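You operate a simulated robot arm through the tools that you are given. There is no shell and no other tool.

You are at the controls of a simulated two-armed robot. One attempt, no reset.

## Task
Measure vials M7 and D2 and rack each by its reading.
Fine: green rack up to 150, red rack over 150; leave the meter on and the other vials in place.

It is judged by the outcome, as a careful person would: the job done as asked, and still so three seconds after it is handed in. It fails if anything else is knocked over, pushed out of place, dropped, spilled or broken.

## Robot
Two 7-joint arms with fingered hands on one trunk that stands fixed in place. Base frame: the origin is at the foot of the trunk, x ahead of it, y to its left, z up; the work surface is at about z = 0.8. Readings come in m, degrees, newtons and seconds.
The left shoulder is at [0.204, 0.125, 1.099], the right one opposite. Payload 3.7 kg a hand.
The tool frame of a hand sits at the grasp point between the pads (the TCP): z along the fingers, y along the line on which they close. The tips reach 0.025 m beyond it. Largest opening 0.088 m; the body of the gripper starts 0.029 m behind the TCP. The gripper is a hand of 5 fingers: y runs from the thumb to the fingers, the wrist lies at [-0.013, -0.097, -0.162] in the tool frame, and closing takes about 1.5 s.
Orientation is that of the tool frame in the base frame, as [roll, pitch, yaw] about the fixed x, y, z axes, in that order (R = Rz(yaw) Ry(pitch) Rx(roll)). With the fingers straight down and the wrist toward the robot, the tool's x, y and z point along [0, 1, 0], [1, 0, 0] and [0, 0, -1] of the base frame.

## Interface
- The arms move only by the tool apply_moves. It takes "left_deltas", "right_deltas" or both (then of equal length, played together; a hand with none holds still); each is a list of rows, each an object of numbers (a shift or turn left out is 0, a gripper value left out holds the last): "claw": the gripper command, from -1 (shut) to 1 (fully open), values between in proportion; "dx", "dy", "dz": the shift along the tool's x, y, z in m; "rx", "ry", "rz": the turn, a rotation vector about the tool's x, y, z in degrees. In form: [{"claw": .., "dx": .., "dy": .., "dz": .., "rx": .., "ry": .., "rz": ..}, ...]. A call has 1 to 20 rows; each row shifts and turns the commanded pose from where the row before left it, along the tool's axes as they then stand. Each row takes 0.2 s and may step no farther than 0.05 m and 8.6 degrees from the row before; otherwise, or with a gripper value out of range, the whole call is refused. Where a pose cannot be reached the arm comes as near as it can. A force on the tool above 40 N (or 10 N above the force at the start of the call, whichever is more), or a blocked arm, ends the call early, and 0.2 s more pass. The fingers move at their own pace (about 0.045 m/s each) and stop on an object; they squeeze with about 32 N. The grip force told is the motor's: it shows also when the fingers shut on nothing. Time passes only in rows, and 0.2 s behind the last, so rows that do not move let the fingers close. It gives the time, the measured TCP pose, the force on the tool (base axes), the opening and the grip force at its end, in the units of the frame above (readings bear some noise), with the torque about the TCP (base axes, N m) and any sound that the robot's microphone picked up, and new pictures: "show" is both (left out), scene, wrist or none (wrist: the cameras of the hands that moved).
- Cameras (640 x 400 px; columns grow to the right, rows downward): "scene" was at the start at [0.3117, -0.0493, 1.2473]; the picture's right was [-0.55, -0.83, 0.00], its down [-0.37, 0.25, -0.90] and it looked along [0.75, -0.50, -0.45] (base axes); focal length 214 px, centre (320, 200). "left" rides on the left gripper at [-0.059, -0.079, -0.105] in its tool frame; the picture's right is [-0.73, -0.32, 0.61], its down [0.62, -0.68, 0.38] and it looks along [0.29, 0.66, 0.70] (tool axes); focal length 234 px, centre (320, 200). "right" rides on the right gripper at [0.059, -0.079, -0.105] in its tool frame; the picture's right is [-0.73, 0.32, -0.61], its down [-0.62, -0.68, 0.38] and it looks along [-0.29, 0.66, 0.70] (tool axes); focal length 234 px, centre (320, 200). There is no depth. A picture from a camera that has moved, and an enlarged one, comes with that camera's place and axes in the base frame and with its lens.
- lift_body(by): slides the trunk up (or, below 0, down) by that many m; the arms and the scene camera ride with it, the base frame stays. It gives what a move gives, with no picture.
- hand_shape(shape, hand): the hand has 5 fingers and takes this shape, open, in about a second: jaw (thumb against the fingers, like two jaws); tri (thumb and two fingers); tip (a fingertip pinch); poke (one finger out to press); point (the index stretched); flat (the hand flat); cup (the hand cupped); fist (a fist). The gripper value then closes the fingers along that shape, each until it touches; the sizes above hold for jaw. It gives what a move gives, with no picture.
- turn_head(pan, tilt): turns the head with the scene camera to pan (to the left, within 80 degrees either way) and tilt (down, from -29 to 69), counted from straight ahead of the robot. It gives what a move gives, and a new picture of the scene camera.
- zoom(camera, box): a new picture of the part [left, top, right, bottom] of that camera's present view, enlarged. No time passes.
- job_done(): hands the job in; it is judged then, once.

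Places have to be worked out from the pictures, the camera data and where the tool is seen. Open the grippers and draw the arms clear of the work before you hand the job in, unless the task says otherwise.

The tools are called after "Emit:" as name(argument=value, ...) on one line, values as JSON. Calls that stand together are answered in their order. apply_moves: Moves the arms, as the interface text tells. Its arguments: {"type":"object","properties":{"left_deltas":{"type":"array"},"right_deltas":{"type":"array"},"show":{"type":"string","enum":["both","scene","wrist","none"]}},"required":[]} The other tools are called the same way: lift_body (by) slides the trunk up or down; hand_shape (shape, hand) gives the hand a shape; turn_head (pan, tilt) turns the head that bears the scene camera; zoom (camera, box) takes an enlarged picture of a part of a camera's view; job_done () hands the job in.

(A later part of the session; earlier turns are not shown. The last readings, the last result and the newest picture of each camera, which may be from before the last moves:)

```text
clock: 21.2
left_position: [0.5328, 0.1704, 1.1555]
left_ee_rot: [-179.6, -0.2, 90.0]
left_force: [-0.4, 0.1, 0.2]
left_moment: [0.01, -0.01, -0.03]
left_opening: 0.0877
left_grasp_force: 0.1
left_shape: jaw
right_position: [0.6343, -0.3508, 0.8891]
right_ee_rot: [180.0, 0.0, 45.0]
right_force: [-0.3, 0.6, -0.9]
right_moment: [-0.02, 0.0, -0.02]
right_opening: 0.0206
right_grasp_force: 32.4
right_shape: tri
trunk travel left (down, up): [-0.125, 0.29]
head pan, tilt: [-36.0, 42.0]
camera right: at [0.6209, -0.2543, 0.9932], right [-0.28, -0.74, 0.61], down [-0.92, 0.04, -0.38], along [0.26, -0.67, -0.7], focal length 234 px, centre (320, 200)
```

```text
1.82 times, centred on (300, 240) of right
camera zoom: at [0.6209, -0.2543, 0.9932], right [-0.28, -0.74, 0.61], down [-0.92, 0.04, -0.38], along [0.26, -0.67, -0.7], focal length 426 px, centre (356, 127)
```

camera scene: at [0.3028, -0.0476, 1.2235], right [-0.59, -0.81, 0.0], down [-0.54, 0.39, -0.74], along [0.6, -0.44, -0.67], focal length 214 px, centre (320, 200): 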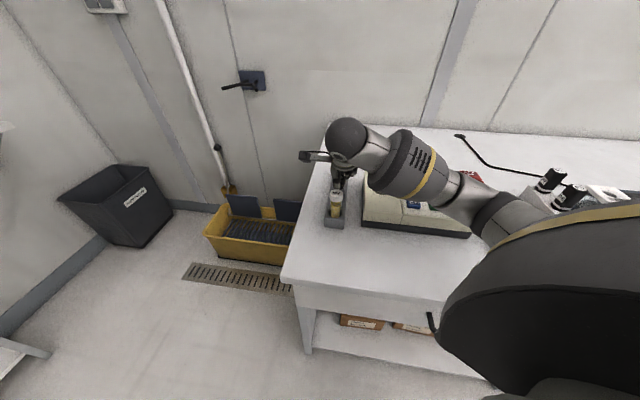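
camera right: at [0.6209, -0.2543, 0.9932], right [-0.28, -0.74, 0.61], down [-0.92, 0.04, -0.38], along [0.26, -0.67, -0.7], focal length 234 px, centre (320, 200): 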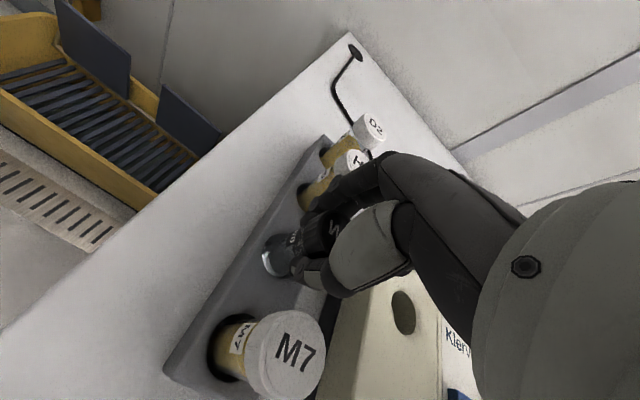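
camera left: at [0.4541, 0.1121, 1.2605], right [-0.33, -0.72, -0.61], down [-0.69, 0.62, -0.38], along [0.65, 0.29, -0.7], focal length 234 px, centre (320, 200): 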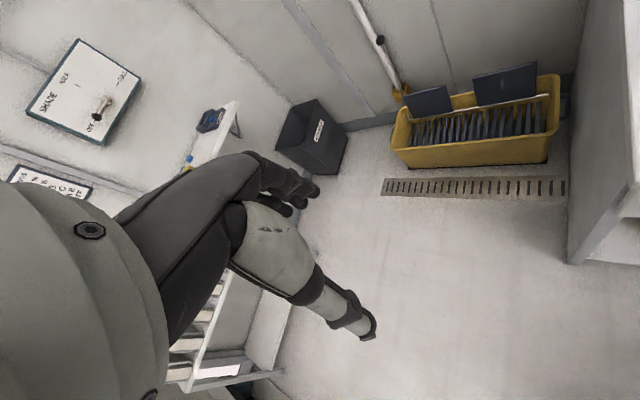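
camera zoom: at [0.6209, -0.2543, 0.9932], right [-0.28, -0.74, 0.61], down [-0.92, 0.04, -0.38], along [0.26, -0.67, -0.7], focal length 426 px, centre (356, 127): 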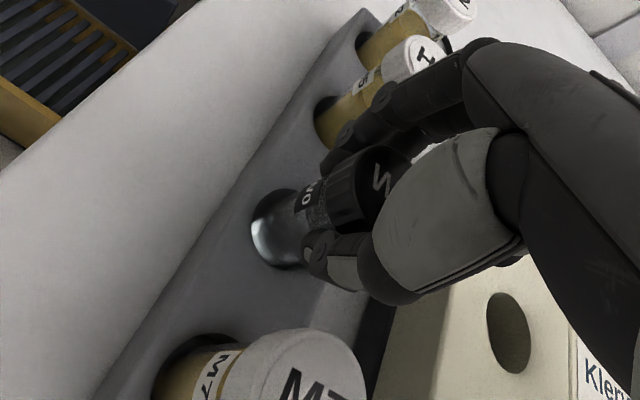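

The hand is gripping W0 with 32 N. I'll lift it straight up slowly and check that it stays in the hand.

Emit:
apply_moves(right_deltas=[{"dz": -0.01}, {"dz": -0.015}, {"dz": -0.02}, {"dz": -0.02}, {"dz": -0.02}, {"dz": -0.02}, {"dz": -0.01}, {}], show="both")

Emit:
zoom(camera="scene", box=[300, 90, 420, 230])

Emit:
zoom(camera="right", box=[180, 130, 420, 350])

```text
clock: 23.0
left_position: [0.5332, 0.1697, 1.1556]
left_ee_rot: [-179.7, -0.2, 90.1]
left_force: [0.1, 0.7, 0.4]
left_moment: [-0.03, 0.0, 0.0]
left_opening: 0.0881
left_grasp_force: 0.1
left_shape: jaw
right_position: [0.6362, -0.3519, 1.0052]
right_ee_rot: [-179.9, 0.0, 45.0]
right_force: [-0.2, 0.3, -0.3]
right_moment: [0.02, 0.03, -0.01]
right_opening: 0.0205
right_grasp_force: 32.2
right_shape: tri
trunk travel left (down, up): [-0.125, 0.29]
head pan, tilt: [-36.0, 42.0]
camera scene: at [0.3031, -0.0477, 1.2234], right [-0.59, -0.81, 0.0], down [-0.54, 0.39, -0.74], along [0.6, -0.44, -0.67], focal length 214 px, centre (320, 200)
camera right: at [0.6214, -0.2546, 1.1081], right [-0.28, -0.74, 0.61], down [-0.92, 0.04, -0.38], along [0.26, -0.67, -0.7], focal length 234 px, centre (320, 200)
```

scene: 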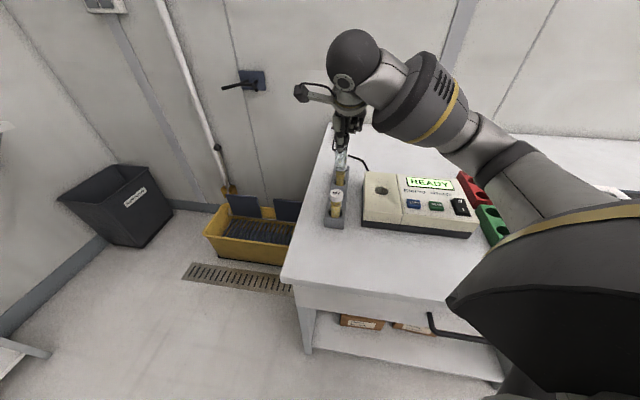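
right: 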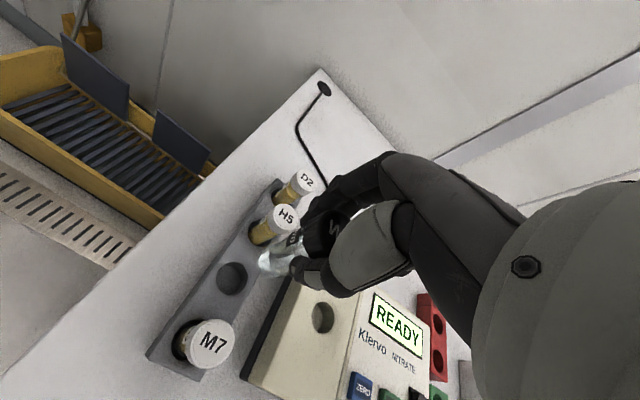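

```text
2.86 times, centred on (360, 160) of scene
camera zoom: at [0.3031, -0.0477, 1.2234], right [-0.59, -0.81, 0.0], down [-0.54, 0.39, -0.74], along [0.6, -0.44, -0.67], focal length 613 px, centre (206, 314)
```

zoom: 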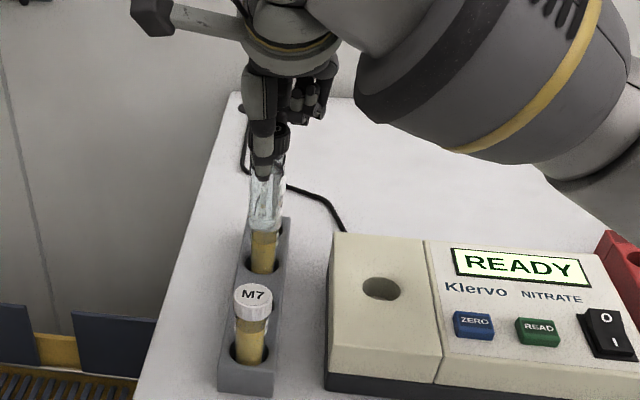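

```text
1.82 times, centred on (300, 240) of right
camera zoom: at [0.6214, -0.2546, 1.1081], right [-0.28, -0.74, 0.61], down [-0.92, 0.04, -0.38], along [0.26, -0.67, -0.7], focal length 426 px, centre (356, 127)
```

zoom: 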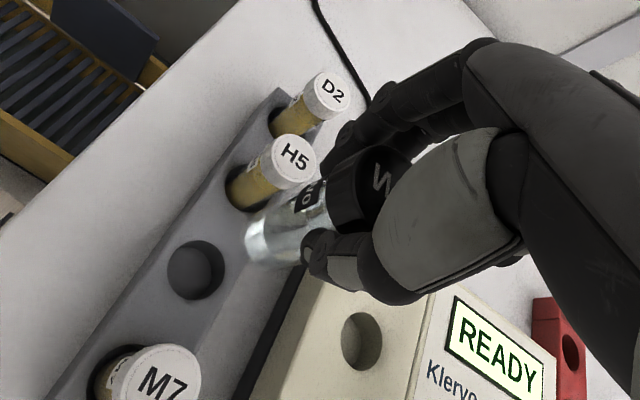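

W0 hangs straight in the hand, with its bottom about 0.082 m below the TCP. Both cameras place the meter's hole at about [0.5625, −0.4395] with the meter top at z ≈ 0.86. I'll carry the vial over the hole at this height.

Emit:
apply_moves(right_deltas=[{"dx": -0.02, "dy": 0.002}, {"dx": -0.03, "dy": 0.002}, {"dx": -0.03, "dy": 0.002}, {"dx": -0.024, "dy": 0.002}, {"dx": -0.01, "dy": 0.0018}, {}], show="both")

Emit:
zoom(camera="scene", box=[320, 100, 460, 240])

Emit:
zoom(camera="right", box=[180, 130, 420, 350])

```text
clock: 24.4
left_position: [0.5325, 0.1709, 1.1543]
left_ee_rot: [-179.6, -0.3, 90.1]
left_force: [0.1, 0.3, 0.6]
left_moment: [0.01, 0.0, 0.02]
left_opening: 0.0875
left_grasp_force: 0.0
left_shape: jaw
right_position: [0.5626, -0.4379, 1.0049]
right_ee_rot: [-179.9, 0.0, 45.0]
right_force: [0.4, 0.1, -0.8]
right_moment: [0.01, 0.0, 0.01]
right_opening: 0.0205
right_grasp_force: 32.0
right_shape: tri
trunk travel left (down, up): [-0.125, 0.29]
head pan, tilt: [-36.0, 42.0]
camera scene: at [0.303, -0.0474, 1.2234], right [-0.59, -0.81, 0.0], down [-0.54, 0.39, -0.74], along [0.6, -0.44, -0.67], focal length 214 px, centre (320, 200)
camera right: at [0.5467, -0.3417, 1.1081], right [-0.28, -0.74, 0.61], down [-0.92, 0.04, -0.38], along [0.26, -0.67, -0.7], focal length 234 px, centre (320, 200)
```

scene: 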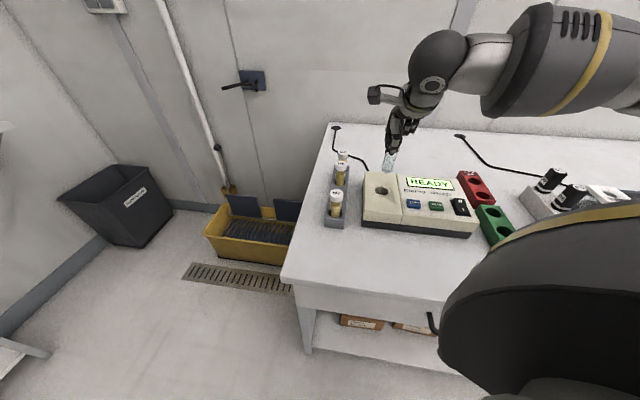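
right: 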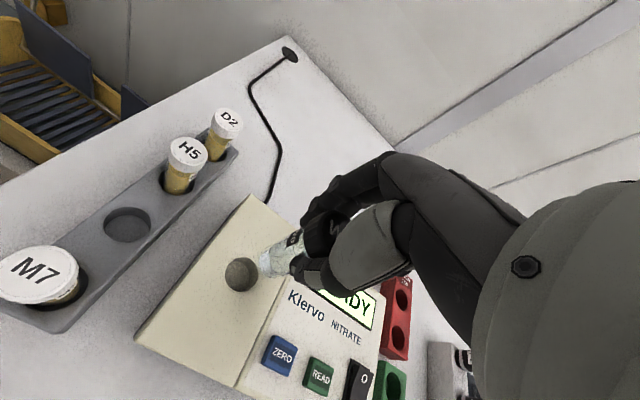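

```text
2.86 times, centred on (390, 170) of scene
camera zoom: at [0.303, -0.0474, 1.2234], right [-0.59, -0.81, 0.0], down [-0.54, 0.39, -0.74], along [0.6, -0.44, -0.67], focal length 613 px, centre (120, 286)
```

zoom: 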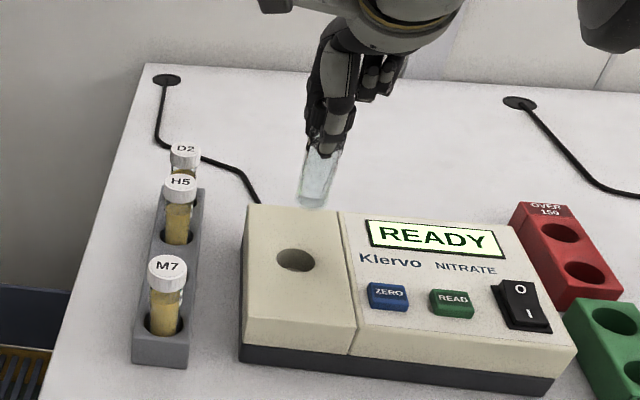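

```text
1.82 times, centred on (300, 240) of right
camera zoom: at [0.5467, -0.3417, 1.1081], right [-0.28, -0.74, 0.61], down [-0.92, 0.04, -0.38], along [0.26, -0.67, -0.7], focal length 426 px, centre (356, 127)
```

zoom: 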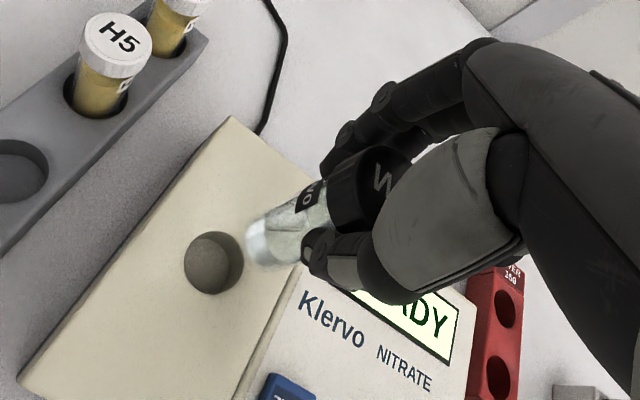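

The vial is nearly over the hole. I'll lower it until its bottom is just above the meter top, then compare.

Emit:
apply_moves(right_deltas=[{"dz": 0.02}, {"dz": 0.02}, {"dz": 0.012}, {}], show="both")

Emit:
zoom(camera="scene", box=[350, 140, 430, 220])

Emit:
zoom(camera="right", box=[200, 170, 360, 310])

```text
clock: 25.4
left_position: [0.532, 0.1705, 1.1553]
left_ee_rot: [-179.5, -0.2, 90.1]
left_force: [-0.6, -0.1, -0.2]
left_moment: [0.04, -0.01, 0.01]
left_opening: 0.088
left_grasp_force: 0.1
left_shape: jaw
right_position: [0.5614, -0.4386, 0.9526]
right_ee_rot: [179.9, 0.0, 45.1]
right_force: [-0.3, 0.5, -0.2]
right_moment: [0.03, 0.0, -0.01]
right_opening: 0.0203
right_grasp_force: 31.7
right_shape: tri
trunk travel left (down, up): [-0.125, 0.29]
head pan, tilt: [-36.0, 42.0]
camera scene: at [0.3029, -0.0477, 1.2235], right [-0.59, -0.81, 0.0], down [-0.54, 0.39, -0.74], along [0.6, -0.44, -0.67], focal length 214 px, centre (320, 200)
camera right: at [0.5466, -0.3423, 1.0565], right [-0.28, -0.74, 0.61], down [-0.92, 0.04, -0.38], along [0.26, -0.67, -0.7], focal length 234 px, centre (320, 200)
```

scene: 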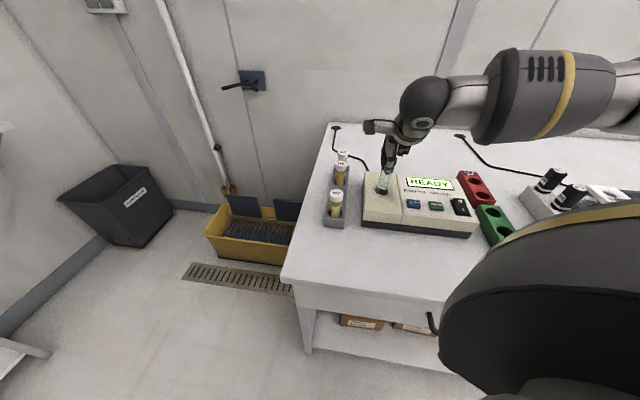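
right: 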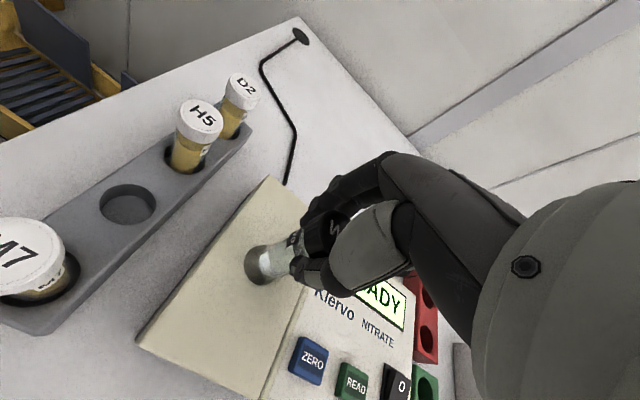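

```text
5.00 times, centred on (390, 180) of scene
camera zoom: at [0.3029, -0.0477, 1.2235], right [-0.59, -0.81, 0.0], down [-0.54, 0.39, -0.74], along [0.6, -0.44, -0.67], focal length 1072 px, centre (-30, 300)
```

zoom: 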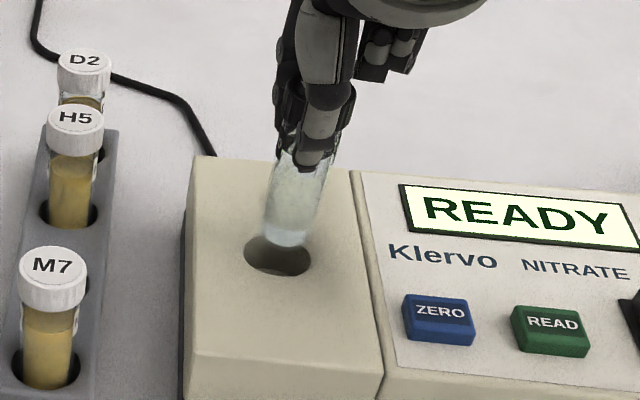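

```text
2.86 times, centred on (280, 240) of right
camera zoom: at [0.5466, -0.3423, 1.0565], right [-0.28, -0.74, 0.61], down [-0.92, 0.04, -0.38], along [0.26, -0.67, -0.7], focal length 669 px, centre (434, 86)
```

zoom: 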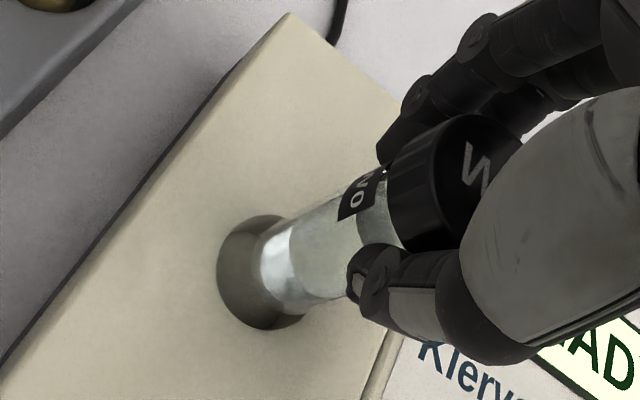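

The vial bottom is about 3–4 mm off the hole's centre, toward the display. I'll nudge it back and lower it a little more to confirm that it enters.

Emit:
apply_moves(right_deltas=[{"dx": 0.0032, "dy": -0.001}, {"dz": 0.006}, {}], show="none")

Emit:
zoom(camera="scene", box=[350, 140, 430, 220])

Emit:
zoom(camera="right", box=[200, 170, 360, 310])

```text
clock: 26.2
left_position: [0.5323, 0.1716, 1.1545]
left_ee_rot: [-179.6, -0.3, 90.2]
left_force: [-0.1, -0.2, -0.7]
left_moment: [-0.03, 0.0, -0.02]
left_opening: 0.0878
left_grasp_force: 0.0
left_shape: jaw
right_position: [0.563, -0.4353, 0.9472]
right_ee_rot: [180.0, 0.0, 45.1]
right_force: [-0.2, 0.1, 0.2]
right_moment: [-0.04, -0.04, -0.01]
right_opening: 0.0202
right_grasp_force: 32.4
right_shape: tri
trunk travel left (down, up): [-0.125, 0.29]
head pan, tilt: [-36.0, 42.0]
```

```text
5.00 times, centred on (390, 180) of scene
camera zoom: at [0.303, -0.0477, 1.2235], right [-0.59, -0.81, 0.0], down [-0.54, 0.39, -0.74], along [0.6, -0.44, -0.67], focal length 1072 px, centre (-30, 300)
```

zoom: 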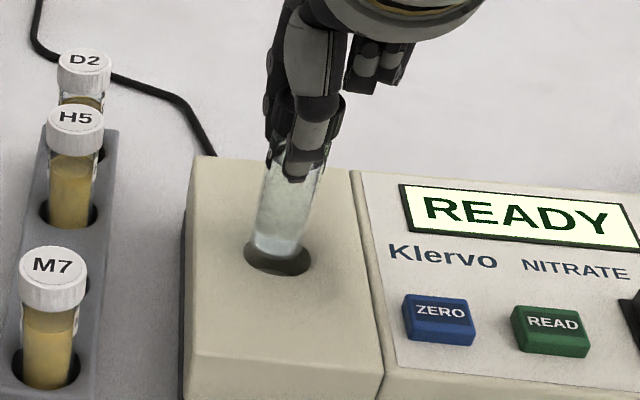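

```text
2.86 times, centred on (280, 240) of right
camera zoom: at [0.5487, -0.3392, 1.0506], right [-0.28, -0.74, 0.61], down [-0.92, 0.04, -0.38], along [0.26, -0.67, -0.7], focal length 669 px, centre (434, 86)
```

zoom: 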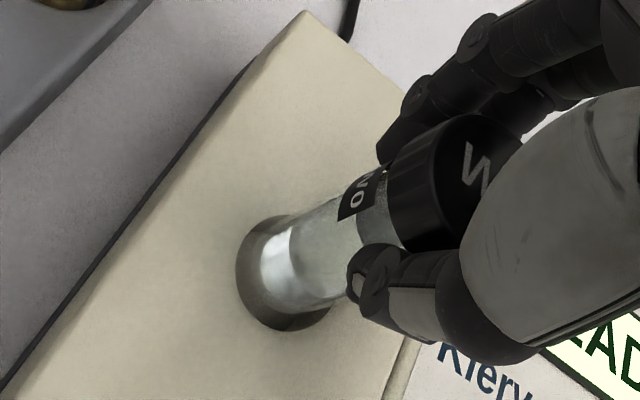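

The vial bottom is now at the rim and close to centred. I'll make a small correction and lower it in small steps, watching the force.

Emit:
apply_moves(right_deltas=[{"dy": -0.0015}, {"dz": 0.006}, {"dz": 0.006}, {"dz": 0.006}, {}], show="none")

Emit:
zoom(camera="scene", box=[350, 140, 430, 220])

Emit:
zoom(camera="right", box=[200, 170, 360, 310])

```text
clock: 27.4
left_position: [0.533, 0.171, 1.1554]
left_ee_rot: [-179.6, -0.1, 90.1]
left_force: [0.3, 0.3, -0.3]
left_moment: [-0.02, -0.02, 0.0]
left_opening: 0.0878
left_grasp_force: 0.1
left_shape: jaw
right_position: [0.5606, -0.4341, 0.929]
right_ee_rot: [-179.9, 0.0, 45.0]
right_force: [0.9, 0.0, -0.5]
right_moment: [-0.06, -0.04, 0.02]
right_opening: 0.0204
right_grasp_force: 32.1
right_shape: tri
trunk travel left (down, up): [-0.125, 0.29]
head pan, tilt: [-36.0, 42.0]
```

```text
5.00 times, centred on (390, 180) of scene
camera zoom: at [0.3031, -0.0478, 1.2234], right [-0.59, -0.81, 0.0], down [-0.54, 0.39, -0.74], along [0.6, -0.44, -0.67], focal length 1072 px, centre (-30, 300)
```

zoom: 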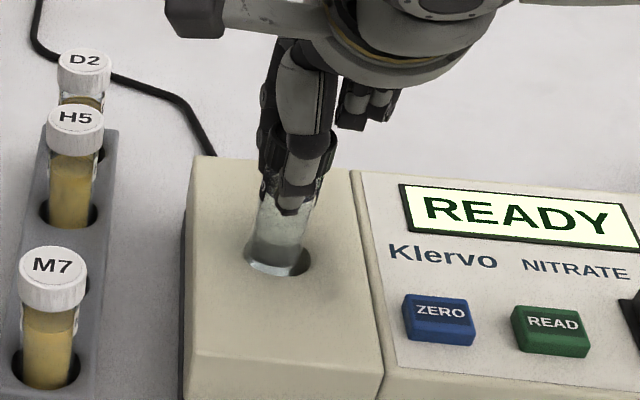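

```text
2.86 times, centred on (280, 240) of right
camera zoom: at [0.5474, -0.3379, 1.0322], right [-0.28, -0.74, 0.61], down [-0.92, 0.04, -0.38], along [0.26, -0.67, -0.7], focal length 669 px, centre (434, 86)
```

zoom: 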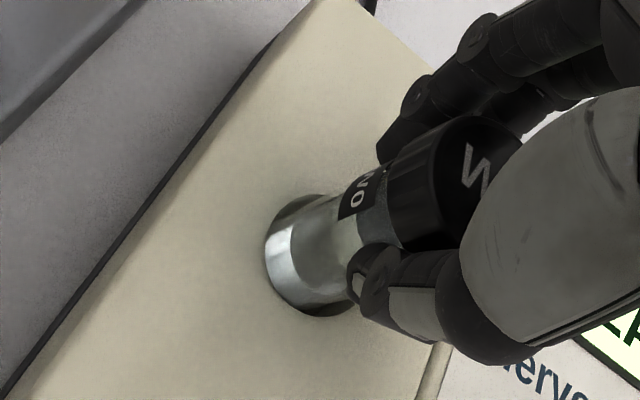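

The vial is in the hole with no contact force. I'll shift it back 1.5 mm and keep lowering, checking the force.

Emit:
apply_moves(right_deltas=[{"dx": -0.0015}, {"dz": 0.006}, {"dz": 0.006}, {"dz": 0.006}, {"dz": 0.004}, {}], show="none")

Emit:
zoom(camera="scene", box=[350, 140, 430, 220])

Emit:
zoom(camera="right", box=[200, 170, 360, 310])

```text
clock: 28.8
left_position: [0.5301, 0.1713, 1.1567]
left_ee_rot: [-179.9, -0.2, 90.0]
left_force: [0.4, 0.4, -1.0]
left_moment: [0.02, -0.04, -0.01]
left_opening: 0.0875
left_grasp_force: 0.1
left_shape: jaw
right_position: [0.5616, -0.4357, 0.9116]
right_ee_rot: [179.3, -0.3, 45.0]
right_force: [3.7, -2.2, 30.5]
right_moment: [-0.11, -0.12, -0.03]
right_opening: 0.0224
right_grasp_force: 32.0
right_shape: tri
trunk travel left (down, up): [-0.125, 0.29]
head pan, tilt: [-36.0, 42.0]
```

```text
5.00 times, centred on (390, 180) of scene
camera zoom: at [0.3004, -0.0461, 1.2247], right [-0.59, -0.81, 0.0], down [-0.54, 0.39, -0.74], along [0.6, -0.44, -0.67], focal length 1072 px, centre (-30, 300)
```

zoom: 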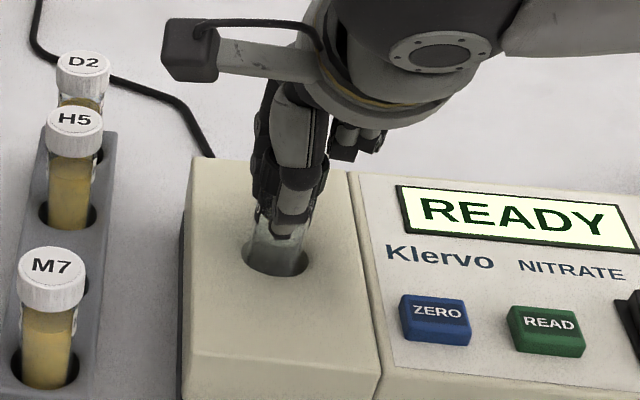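

```text
2.86 times, centred on (280, 240) of right
camera zoom: at [0.5455, -0.3381, 1.0153], right [-0.29, -0.74, 0.61], down [-0.92, 0.04, -0.39], along [0.27, -0.67, -0.69], focal length 669 px, centre (434, 86)
```

zoom: 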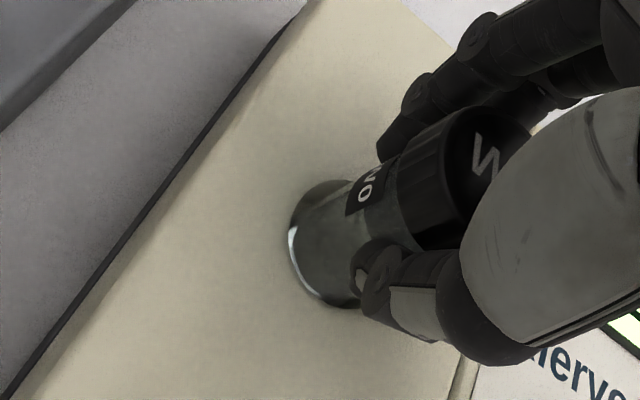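

The force rose to 30 N, so the vial has reached the bottom of the well at TCP z ≈ 0.911. I'll back off 4 mm to relieve it and open the hand partway, watching the vial.

Emit:
apply_moves(right_deltas=[{"dz": -0.004}, {}, {}], show="none")

Emit:
apply_moves(right_deltas=[{"claw": -0.3}, {"claw": 0.0}, {"claw": 0.3}, {}, {}, {}], show="both")

Emit:
zoom(camera="scene", box=[350, 140, 430, 220])

Emit:
zoom(camera="right", box=[200, 170, 360, 310])

```text
clock: 29.6
left_position: [0.5312, 0.1726, 1.1554]
left_ee_rot: [-179.6, -0.1, 90.0]
left_force: [-0.6, 0.4, 0.1]
left_moment: [-0.03, -0.05, -0.03]
left_opening: 0.0876
left_grasp_force: 0.0
left_shape: jaw
right_position: [0.56, -0.4353, 0.9122]
right_ee_rot: [179.8, -0.1, 45.0]
right_force: [5.5, -4.4, 22.9]
right_moment: [-0.14, -0.16, 0.01]
right_opening: 0.0226
right_grasp_force: 31.8
right_shape: tri
trunk travel left (down, up): [-0.125, 0.29]
head pan, tilt: [-36.0, 42.0]
```

```text
clock: 31.0
left_position: [0.5334, 0.1712, 1.1543]
left_ee_rot: [-179.6, -0.2, 90.1]
left_force: [0.1, -0.6, 0.0]
left_moment: [0.01, -0.02, 0.01]
left_opening: 0.0877
left_grasp_force: 0.0
left_shape: jaw
right_position: [0.5611, -0.4367, 0.9095]
right_ee_rot: [-180.0, 0.0, 45.0]
right_force: [0.1, -0.4, 0.6]
right_moment: [0.02, 0.0, 0.0]
right_opening: 0.0568
right_grasp_force: 0.0
right_shape: tri
trunk travel left (down, up): [-0.125, 0.29]
head pan, tilt: [-36.0, 42.0]
camera scene: at [0.303, -0.0476, 1.2234], right [-0.59, -0.81, 0.0], down [-0.54, 0.39, -0.74], along [0.6, -0.44, -0.67], focal length 214 px, centre (320, 200)
camera right: at [0.5467, -0.339, 1.0142], right [-0.28, -0.74, 0.61], down [-0.92, 0.04, -0.38], along [0.26, -0.67, -0.7], focal length 234 px, centre (320, 200)
```

scene: 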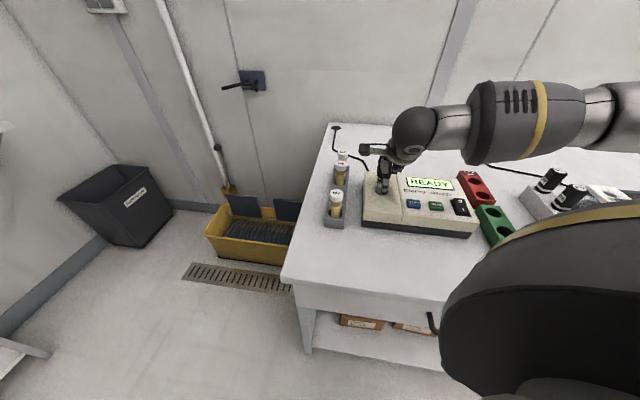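
right: 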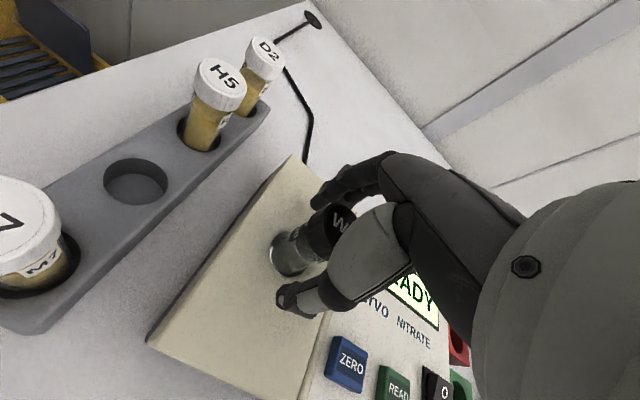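

```text
5.00 times, centred on (390, 180) of scene
camera zoom: at [0.303, -0.0476, 1.2234], right [-0.59, -0.81, 0.0], down [-0.54, 0.39, -0.74], along [0.6, -0.44, -0.67], focal length 1072 px, centre (-30, 300)
```

zoom: 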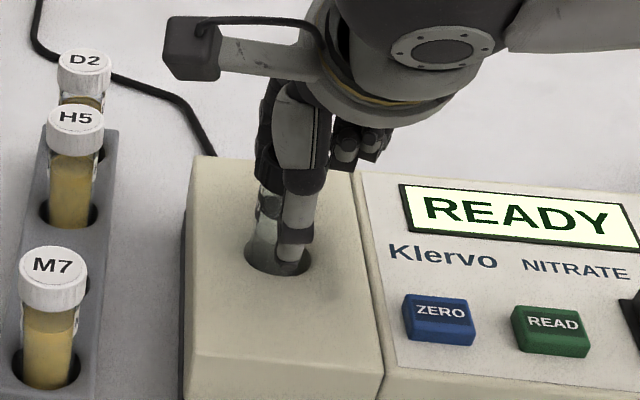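

```text
2.86 times, centred on (280, 240) of right
camera zoom: at [0.5467, -0.339, 1.0142], right [-0.28, -0.74, 0.61], down [-0.92, 0.04, -0.38], along [0.26, -0.67, -0.7], focal length 669 px, centre (434, 86)
```

zoom: 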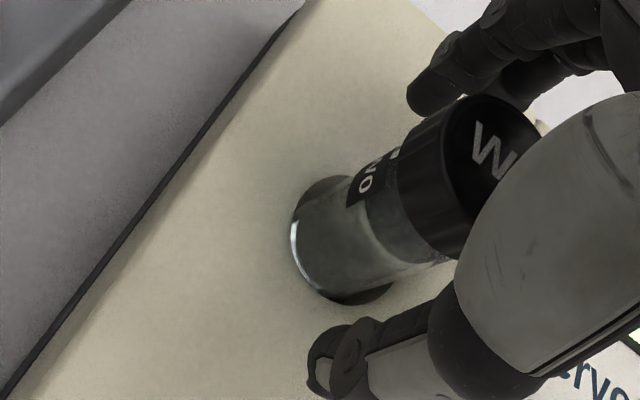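

The hand has let go and W0 stays upright in the well. I'll raise the hand straight up and look at how the vial sits.

Emit:
apply_moves(right_deltas=[{"dz": -0.02}, {"dz": -0.03}, {"dz": -0.03}, {"dz": -0.03}, {}], show="both")

Emit:
zoom(camera="scene", box=[340, 120, 500, 240])

Emit:
zoom(camera="right", box=[160, 170, 400, 370])

```text
clock: 32.2
left_position: [0.5316, 0.1695, 1.1557]
left_ee_rot: [-179.5, -0.2, 90.1]
left_force: [-0.4, -0.5, 0.9]
left_moment: [0.02, 0.02, -0.04]
left_opening: 0.0878
left_grasp_force: 0.0
left_shape: jaw
right_position: [0.5596, -0.4353, 1.0212]
right_ee_rot: [180.0, 0.0, 45.0]
right_force: [-0.1, -0.2, -0.5]
right_moment: [0.01, 0.0, -0.02]
right_opening: 0.0569
right_grasp_force: 0.1
right_shape: tri
trunk travel left (down, up): [-0.125, 0.29]
head pan, tilt: [-36.0, 42.0]
camera scene: at [0.3032, -0.0477, 1.2233], right [-0.59, -0.81, 0.0], down [-0.54, 0.39, -0.74], along [0.6, -0.44, -0.67], focal length 214 px, centre (320, 200)
camera right: at [0.5468, -0.3391, 1.1247], right [-0.28, -0.74, 0.61], down [-0.92, 0.04, -0.38], along [0.26, -0.67, -0.7], focal length 234 px, centre (320, 200)
```

scene: 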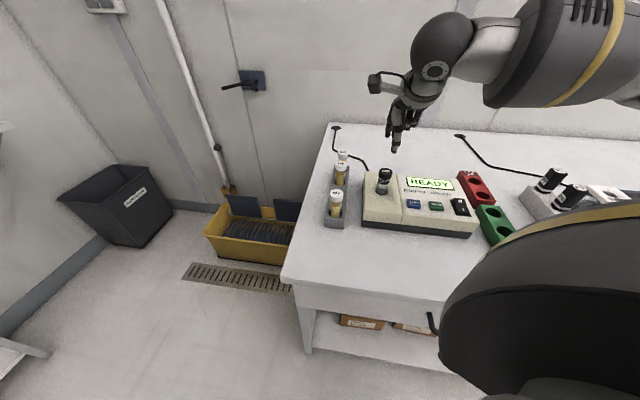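
right: 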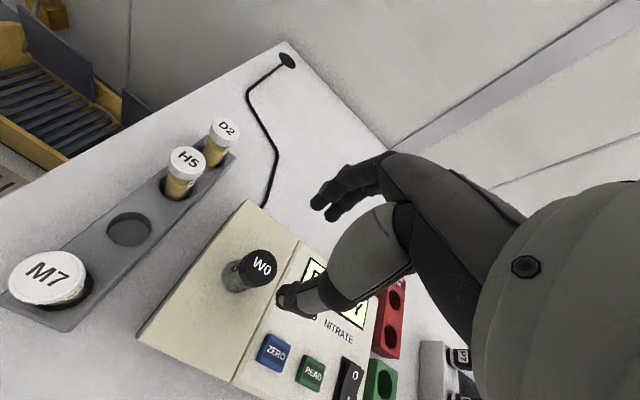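

```text
3.33 times, centred on (420, 180) of scene
camera zoom: at [0.3032, -0.0477, 1.2233], right [-0.59, -0.81, 0.0], down [-0.54, 0.39, -0.74], along [0.6, -0.44, -0.67], focal length 715 px, centre (-13, 267)
```

zoom: 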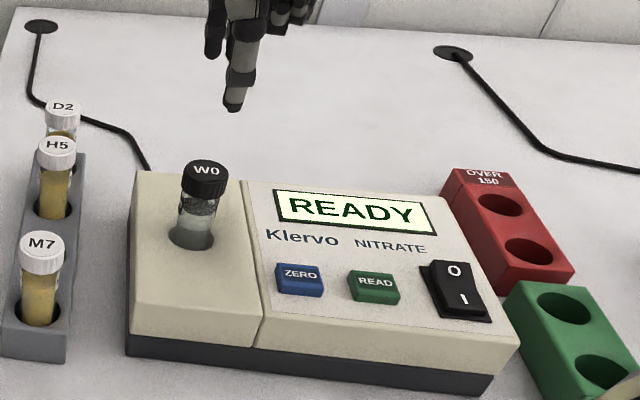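

```text
2.00 times, centred on (280, 270) of right
camera zoom: at [0.5468, -0.3391, 1.1247], right [-0.28, -0.74, 0.61], down [-0.92, 0.04, -0.38], along [0.26, -0.67, -0.7], focal length 468 px, centre (400, 60)
```

zoom: 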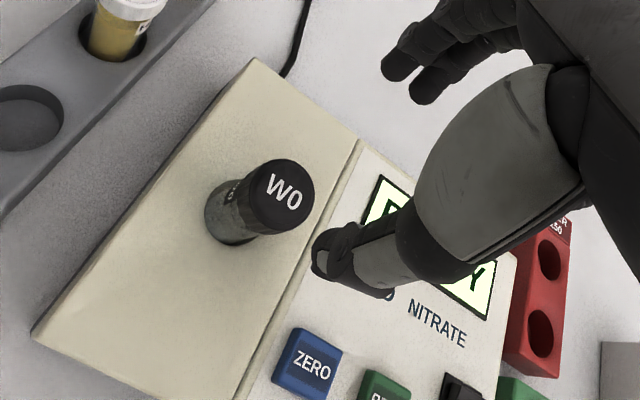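

W0 is seated in the meter. Combining both views, the ZERO button's top is at about [0.4795, −0.459, 0.87] and READ is near [0.443, −0.495]. I'll move over ZERO at a safe height and take the poke shape.

Emit:
apply_moves(right_deltas=[{"dx": -0.02, "dy": -0.01}, {"dx": -0.03, "dy": -0.016}, {"dx": -0.024, "dy": -0.015}, {}], show="none")

Emit:
hand_shape(shape="poke", hand="right")

Emit:
apply_moves(right_deltas=[{}, {}], show="both")

Emit:
zoom(camera="scene", box=[340, 100, 500, 240])

Emit:
zoom(camera="right", box=[160, 130, 460, 350])

```text
clock: 33.2
left_position: [0.5326, 0.1705, 1.1544]
left_ee_rot: [-179.5, -0.2, 90.1]
left_force: [0.5, -0.3, 0.1]
left_moment: [0.01, -0.01, 0.0]
left_opening: 0.088
left_grasp_force: 0.1
left_shape: jaw
right_position: [0.4788, -0.4583, 1.0209]
right_ee_rot: [-179.9, 0.0, 45.0]
right_force: [0.7, 0.0, 0.7]
right_moment: [0.01, 0.02, 0.0]
right_opening: 0.057
right_grasp_force: 0.0
right_shape: tri
trunk travel left (down, up): [-0.125, 0.29]
head pan, tilt: [-36.0, 42.0]
```

```text
clock: 34.1
left_position: [0.5333, 0.1715, 1.1551]
left_ee_rot: [-179.6, -0.2, 90.1]
left_force: [0.4, 0.2, 0.1]
left_moment: [0.01, 0.01, 0.0]
left_opening: 0.0877
left_grasp_force: 0.0
left_shape: jaw
right_position: [0.4789, -0.4599, 1.022]
right_ee_rot: [180.0, 0.0, 45.0]
right_force: [0.2, 0.1, -0.1]
right_moment: [0.0, 0.02, -0.03]
right_opening: 0.0
right_grasp_force: 0.0
right_shape: poke
trunk travel left (down, up): [-0.125, 0.29]
head pan, tilt: [-36.0, 42.0]
```

```text
clock: 34.7
left_position: [0.5328, 0.1697, 1.1552]
left_ee_rot: [-179.7, -0.3, 90.1]
left_force: [0.1, 0.2, -0.7]
left_moment: [0.01, 0.04, -0.02]
left_opening: 0.0876
left_grasp_force: 0.0
left_shape: jaw
right_position: [0.4797, -0.4579, 1.021]
right_ee_rot: [-179.9, -0.1, 45.0]
right_force: [1.0, 0.6, -0.3]
right_moment: [0.01, 0.02, -0.04]
right_opening: 0.0001
right_grasp_force: 0.0
right_shape: poke
trunk travel left (down, up): [-0.125, 0.29]
head pan, tilt: [-36.0, 42.0]
camera scene: at [0.303, -0.0477, 1.2235], right [-0.59, -0.81, 0.0], down [-0.54, 0.39, -0.74], along [0.6, -0.44, -0.67], focal length 214 px, centre (320, 200)
camera right: at [0.4649, -0.362, 1.1249], right [-0.28, -0.74, 0.61], down [-0.92, 0.04, -0.38], along [0.26, -0.67, -0.7], focal length 234 px, centre (320, 200)
```

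scene: 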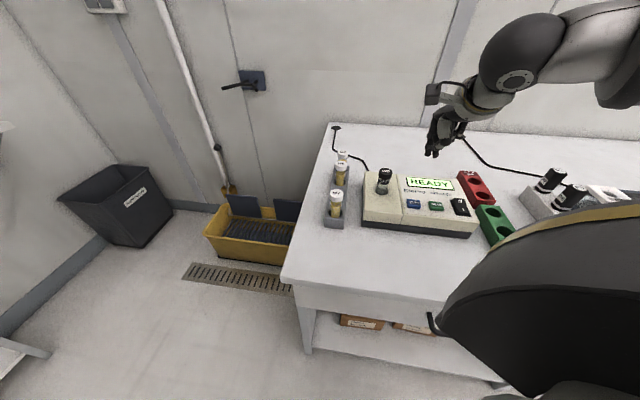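
right: 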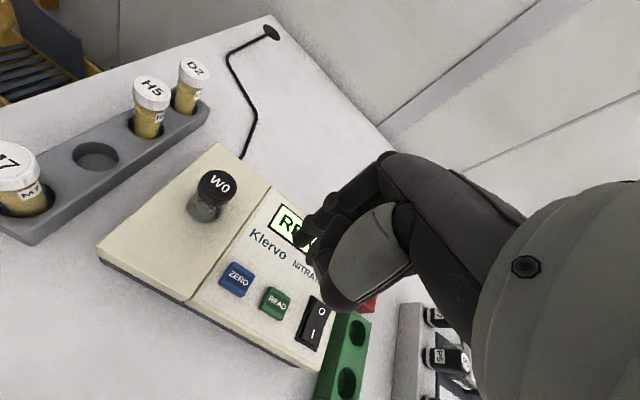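

```text
2.86 times, centred on (420, 170) of scene
camera zoom: at [0.303, -0.0477, 1.2235], right [-0.59, -0.81, 0.0], down [-0.54, 0.39, -0.74], along [0.6, -0.44, -0.67], focal length 613 px, centre (34, 286)
```

zoom: 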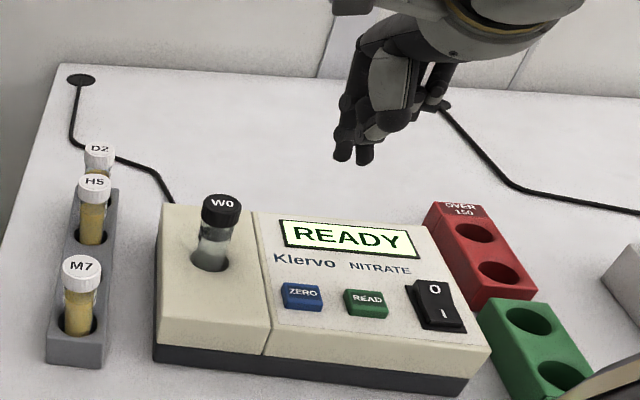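

```text
1.82 times, centred on (310, 240) of right
camera zoom: at [0.4649, -0.362, 1.1249], right [-0.28, -0.74, 0.61], down [-0.92, 0.04, -0.38], along [0.26, -0.67, -0.7], focal length 426 px, centre (338, 127)
```

zoom: 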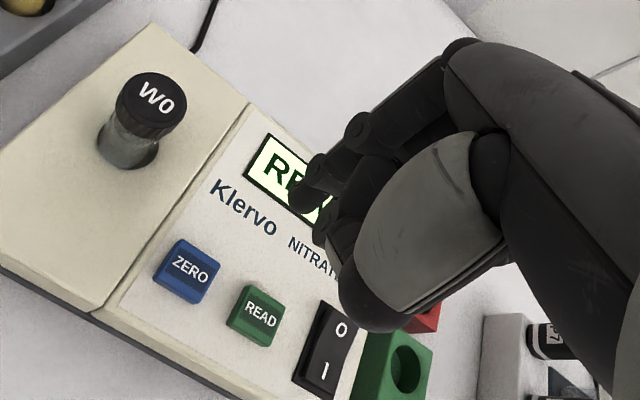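

In the poke shape two fingertips point down, around the TCP axis and about 0.025 m below it. I'll come down to about 1.5 cm above ZERO and compare closely.

Emit:
apply_moves(right_deltas=[{"dz": 0.03}, {"dz": 0.04}, {"dz": 0.03}, {"dz": 0.01}, {}], show="none")

Emit:
zoom(camera="scene", box=[370, 150, 470, 240])

Emit:
zoom(camera="right", box=[200, 150, 400, 310])

```text
clock: 35.9
left_position: [0.5331, 0.1711, 1.1556]
left_ee_rot: [-179.7, -0.2, 90.1]
left_force: [-0.6, 0.3, -0.5]
left_moment: [0.01, 0.0, -0.02]
left_opening: 0.0876
left_grasp_force: 0.0
left_shape: jaw
right_position: [0.4786, -0.459, 0.9105]
right_ee_rot: [-180.0, 0.0, 45.0]
right_force: [-1.1, 0.5, 0.6]
right_moment: [0.0, 0.0, 0.01]
right_opening: 0.0
right_grasp_force: 0.1
right_shape: poke
trunk travel left (down, up): [-0.125, 0.29]
head pan, tilt: [-36.0, 42.0]
```

```text
4.44 times, centred on (420, 195) of scene
camera zoom: at [0.303, -0.0476, 1.2235], right [-0.59, -0.81, 0.0], down [-0.54, 0.39, -0.74], along [0.6, -0.44, -0.67], focal length 953 px, centre (-124, 222)
```

zoom: 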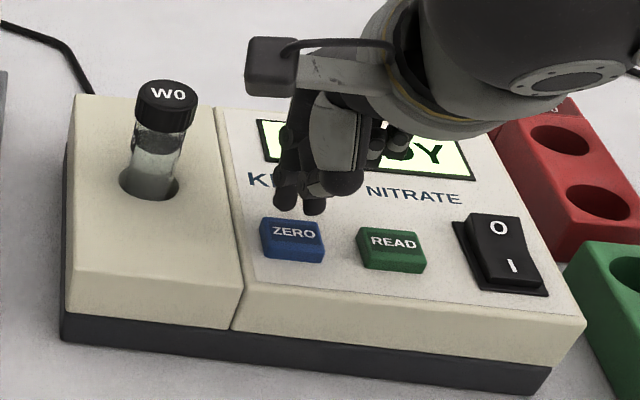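

```text
2.50 times, centred on (300, 230) of right
camera zoom: at [0.4653, -0.3621, 1.0144], right [-0.28, -0.74, 0.61], down [-0.92, 0.04, -0.38], along [0.26, -0.67, -0.7], focal length 585 px, centre (370, 125)
```

zoom: 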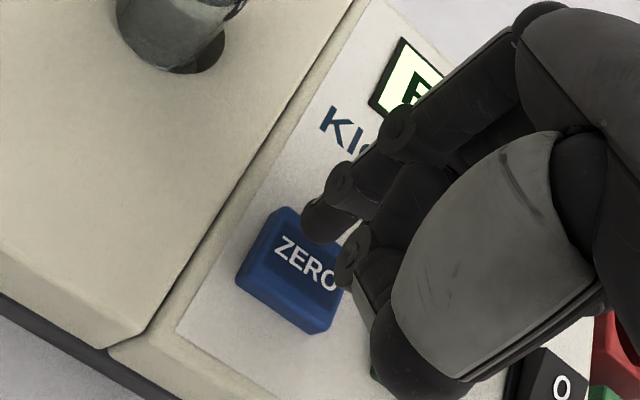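

Projected downward, the fingertips land right on ZERO. I'll lower them gently until they press it, and watch the display.

Emit:
apply_moves(right_deltas=[{"dz": 0.005}, {"dz": 0.005}, {"dz": 0.003}, {}], show="none")

Emit:
zoom(camera="scene", box=[370, 150, 470, 240])

Emit:
zoom(camera="right", box=[200, 150, 400, 310])

```text
clock: 36.9
left_position: [0.5315, 0.1718, 1.1561]
left_ee_rot: [-179.7, -0.2, 90.1]
left_force: [-0.4, 0.0, 0.9]
left_moment: [0.02, 0.01, 0.0]
left_opening: 0.0882
left_grasp_force: 0.1
left_shape: jaw
right_position: [0.4793, -0.4587, 0.8979]
right_ee_rot: [180.0, 0.0, 45.0]
right_force: [-0.6, -0.5, 1.0]
right_moment: [0.02, 0.02, -0.01]
right_opening: 0.0
right_grasp_force: 0.0
right_shape: poke
trunk travel left (down, up): [-0.125, 0.29]
head pan, tilt: [-36.0, 42.0]
```

```text
4.44 times, centred on (420, 195) of scene
camera zoom: at [0.303, -0.0476, 1.2235], right [-0.59, -0.81, 0.0], down [-0.54, 0.39, -0.74], along [0.6, -0.44, -0.67], focal length 953 px, centre (-124, 222)
```

zoom: 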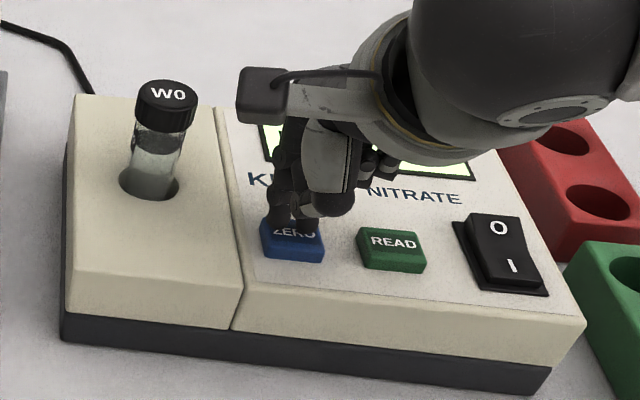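

```text
2.50 times, centred on (300, 230) of right
camera zoom: at [0.4651, -0.3621, 1.0013], right [-0.28, -0.74, 0.61], down [-0.92, 0.04, -0.38], along [0.26, -0.67, -0.7], focal length 585 px, centre (370, 125)
```

zoom: 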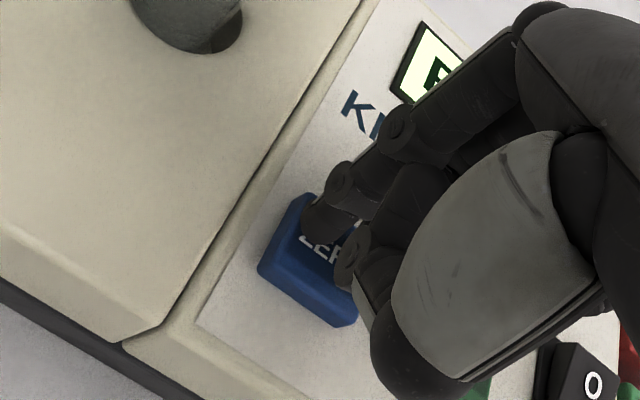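

The tips are just above the button, near its far edge. I'll shift 5 mm toward its middle and press.

Emit:
apply_moves(right_deltas=[{"dy": -0.005}, {"dz": 0.003}, {"dz": 0.003}, {}], show="none")

Emit:
zoom(camera="scene", box=[370, 150, 470, 240])

```text
clock: 37.9
left_position: [0.5328, 0.1707, 1.155]
left_ee_rot: [-179.7, -0.3, 90.1]
left_force: [-0.9, -0.8, 0.1]
left_moment: [-0.01, -0.04, 0.01]
left_opening: 0.0878
left_grasp_force: 0.0
left_shape: jaw
right_position: [0.476, -0.4545, 0.8928]
right_ee_rot: [179.8, -0.1, 45.0]
right_force: [1.2, -1.4, 4.2]
right_moment: [-0.07, 0.0, -0.03]
right_opening: 0.0
right_grasp_force: 0.1
right_shape: poke
trunk travel left (down, up): [-0.125, 0.29]
head pan, tilt: [-36.0, 42.0]
heard: click
```

```text
4.44 times, centred on (420, 195) of scene
camera zoom: at [0.3027, -0.0475, 1.2236], right [-0.59, -0.81, 0.0], down [-0.54, 0.39, -0.74], along [0.6, -0.44, -0.67], focal length 953 px, centre (-124, 222)
```

zoom: 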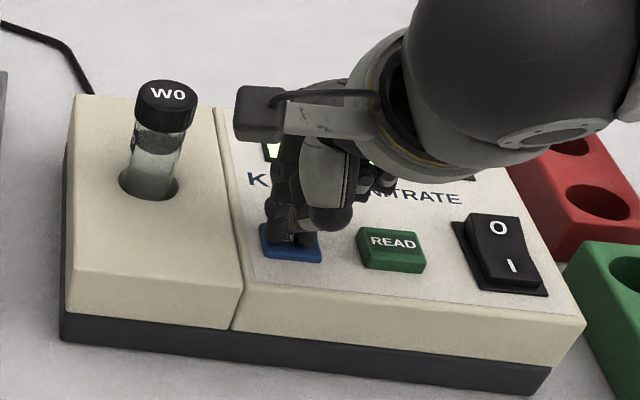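

A click was heard, and ZERO is pressed in. I'll raise the hand and read the display.

Emit:
apply_moves(right_deltas=[{"dz": -0.02}, {"dz": -0.04}, {"dz": -0.04}, {"dz": -0.04}, {}, {}], show="both")

Emit:
zoom(camera="scene", box=[340, 120, 500, 240])

```text
clock: 39.3
left_position: [0.5325, 0.1709, 1.1556]
left_ee_rot: [-179.5, -0.2, 90.1]
left_force: [0.2, 0.0, 0.2]
left_moment: [-0.01, 0.03, 0.0]
left_opening: 0.0875
left_grasp_force: 0.0
left_shape: jaw
right_position: [0.4761, -0.4553, 1.0326]
right_ee_rot: [180.0, 0.0, 45.0]
right_force: [0.0, 0.4, 0.0]
right_moment: [0.01, 0.01, -0.03]
right_opening: 0.0
right_grasp_force: 0.0
right_shape: poke
trunk travel left (down, up): [-0.125, 0.29]
head pan, tilt: [-36.0, 42.0]
camera scene: at [0.3028, -0.0476, 1.2235], right [-0.59, -0.81, 0.0], down [-0.54, 0.39, -0.74], along [0.6, -0.44, -0.67], focal length 214 px, centre (320, 200)
camera right: at [0.4622, -0.3591, 1.1365], right [-0.28, -0.74, 0.61], down [-0.92, 0.04, -0.38], along [0.26, -0.67, -0.7], focal length 234 px, centre (320, 200)
```

scene: 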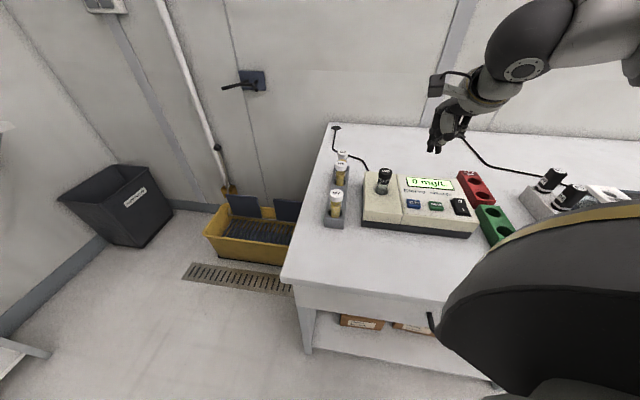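
right: 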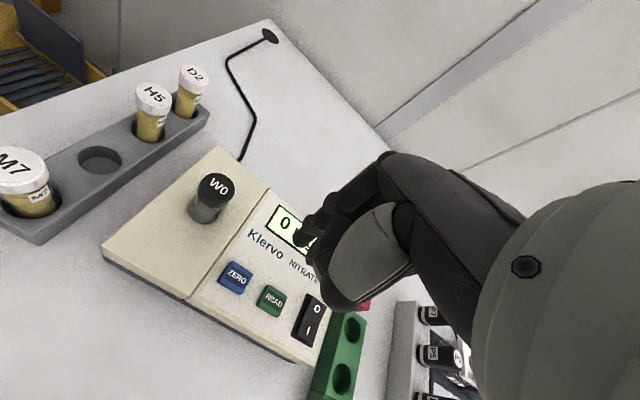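

```text
3.33 times, centred on (420, 180) of scene
camera zoom: at [0.3028, -0.0476, 1.2235], right [-0.59, -0.81, 0.0], down [-0.54, 0.39, -0.74], along [0.6, -0.44, -0.67], focal length 715 px, centre (-13, 267)
```

zoom: 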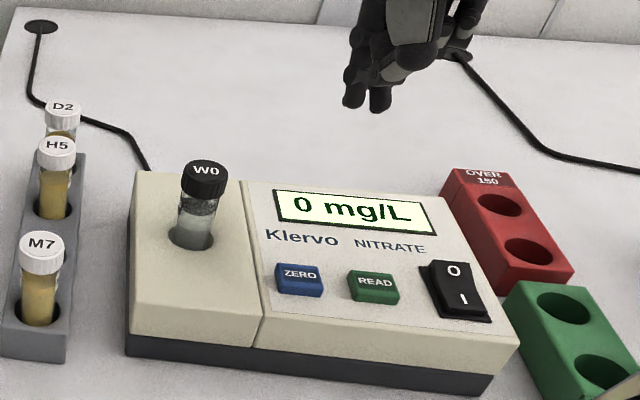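

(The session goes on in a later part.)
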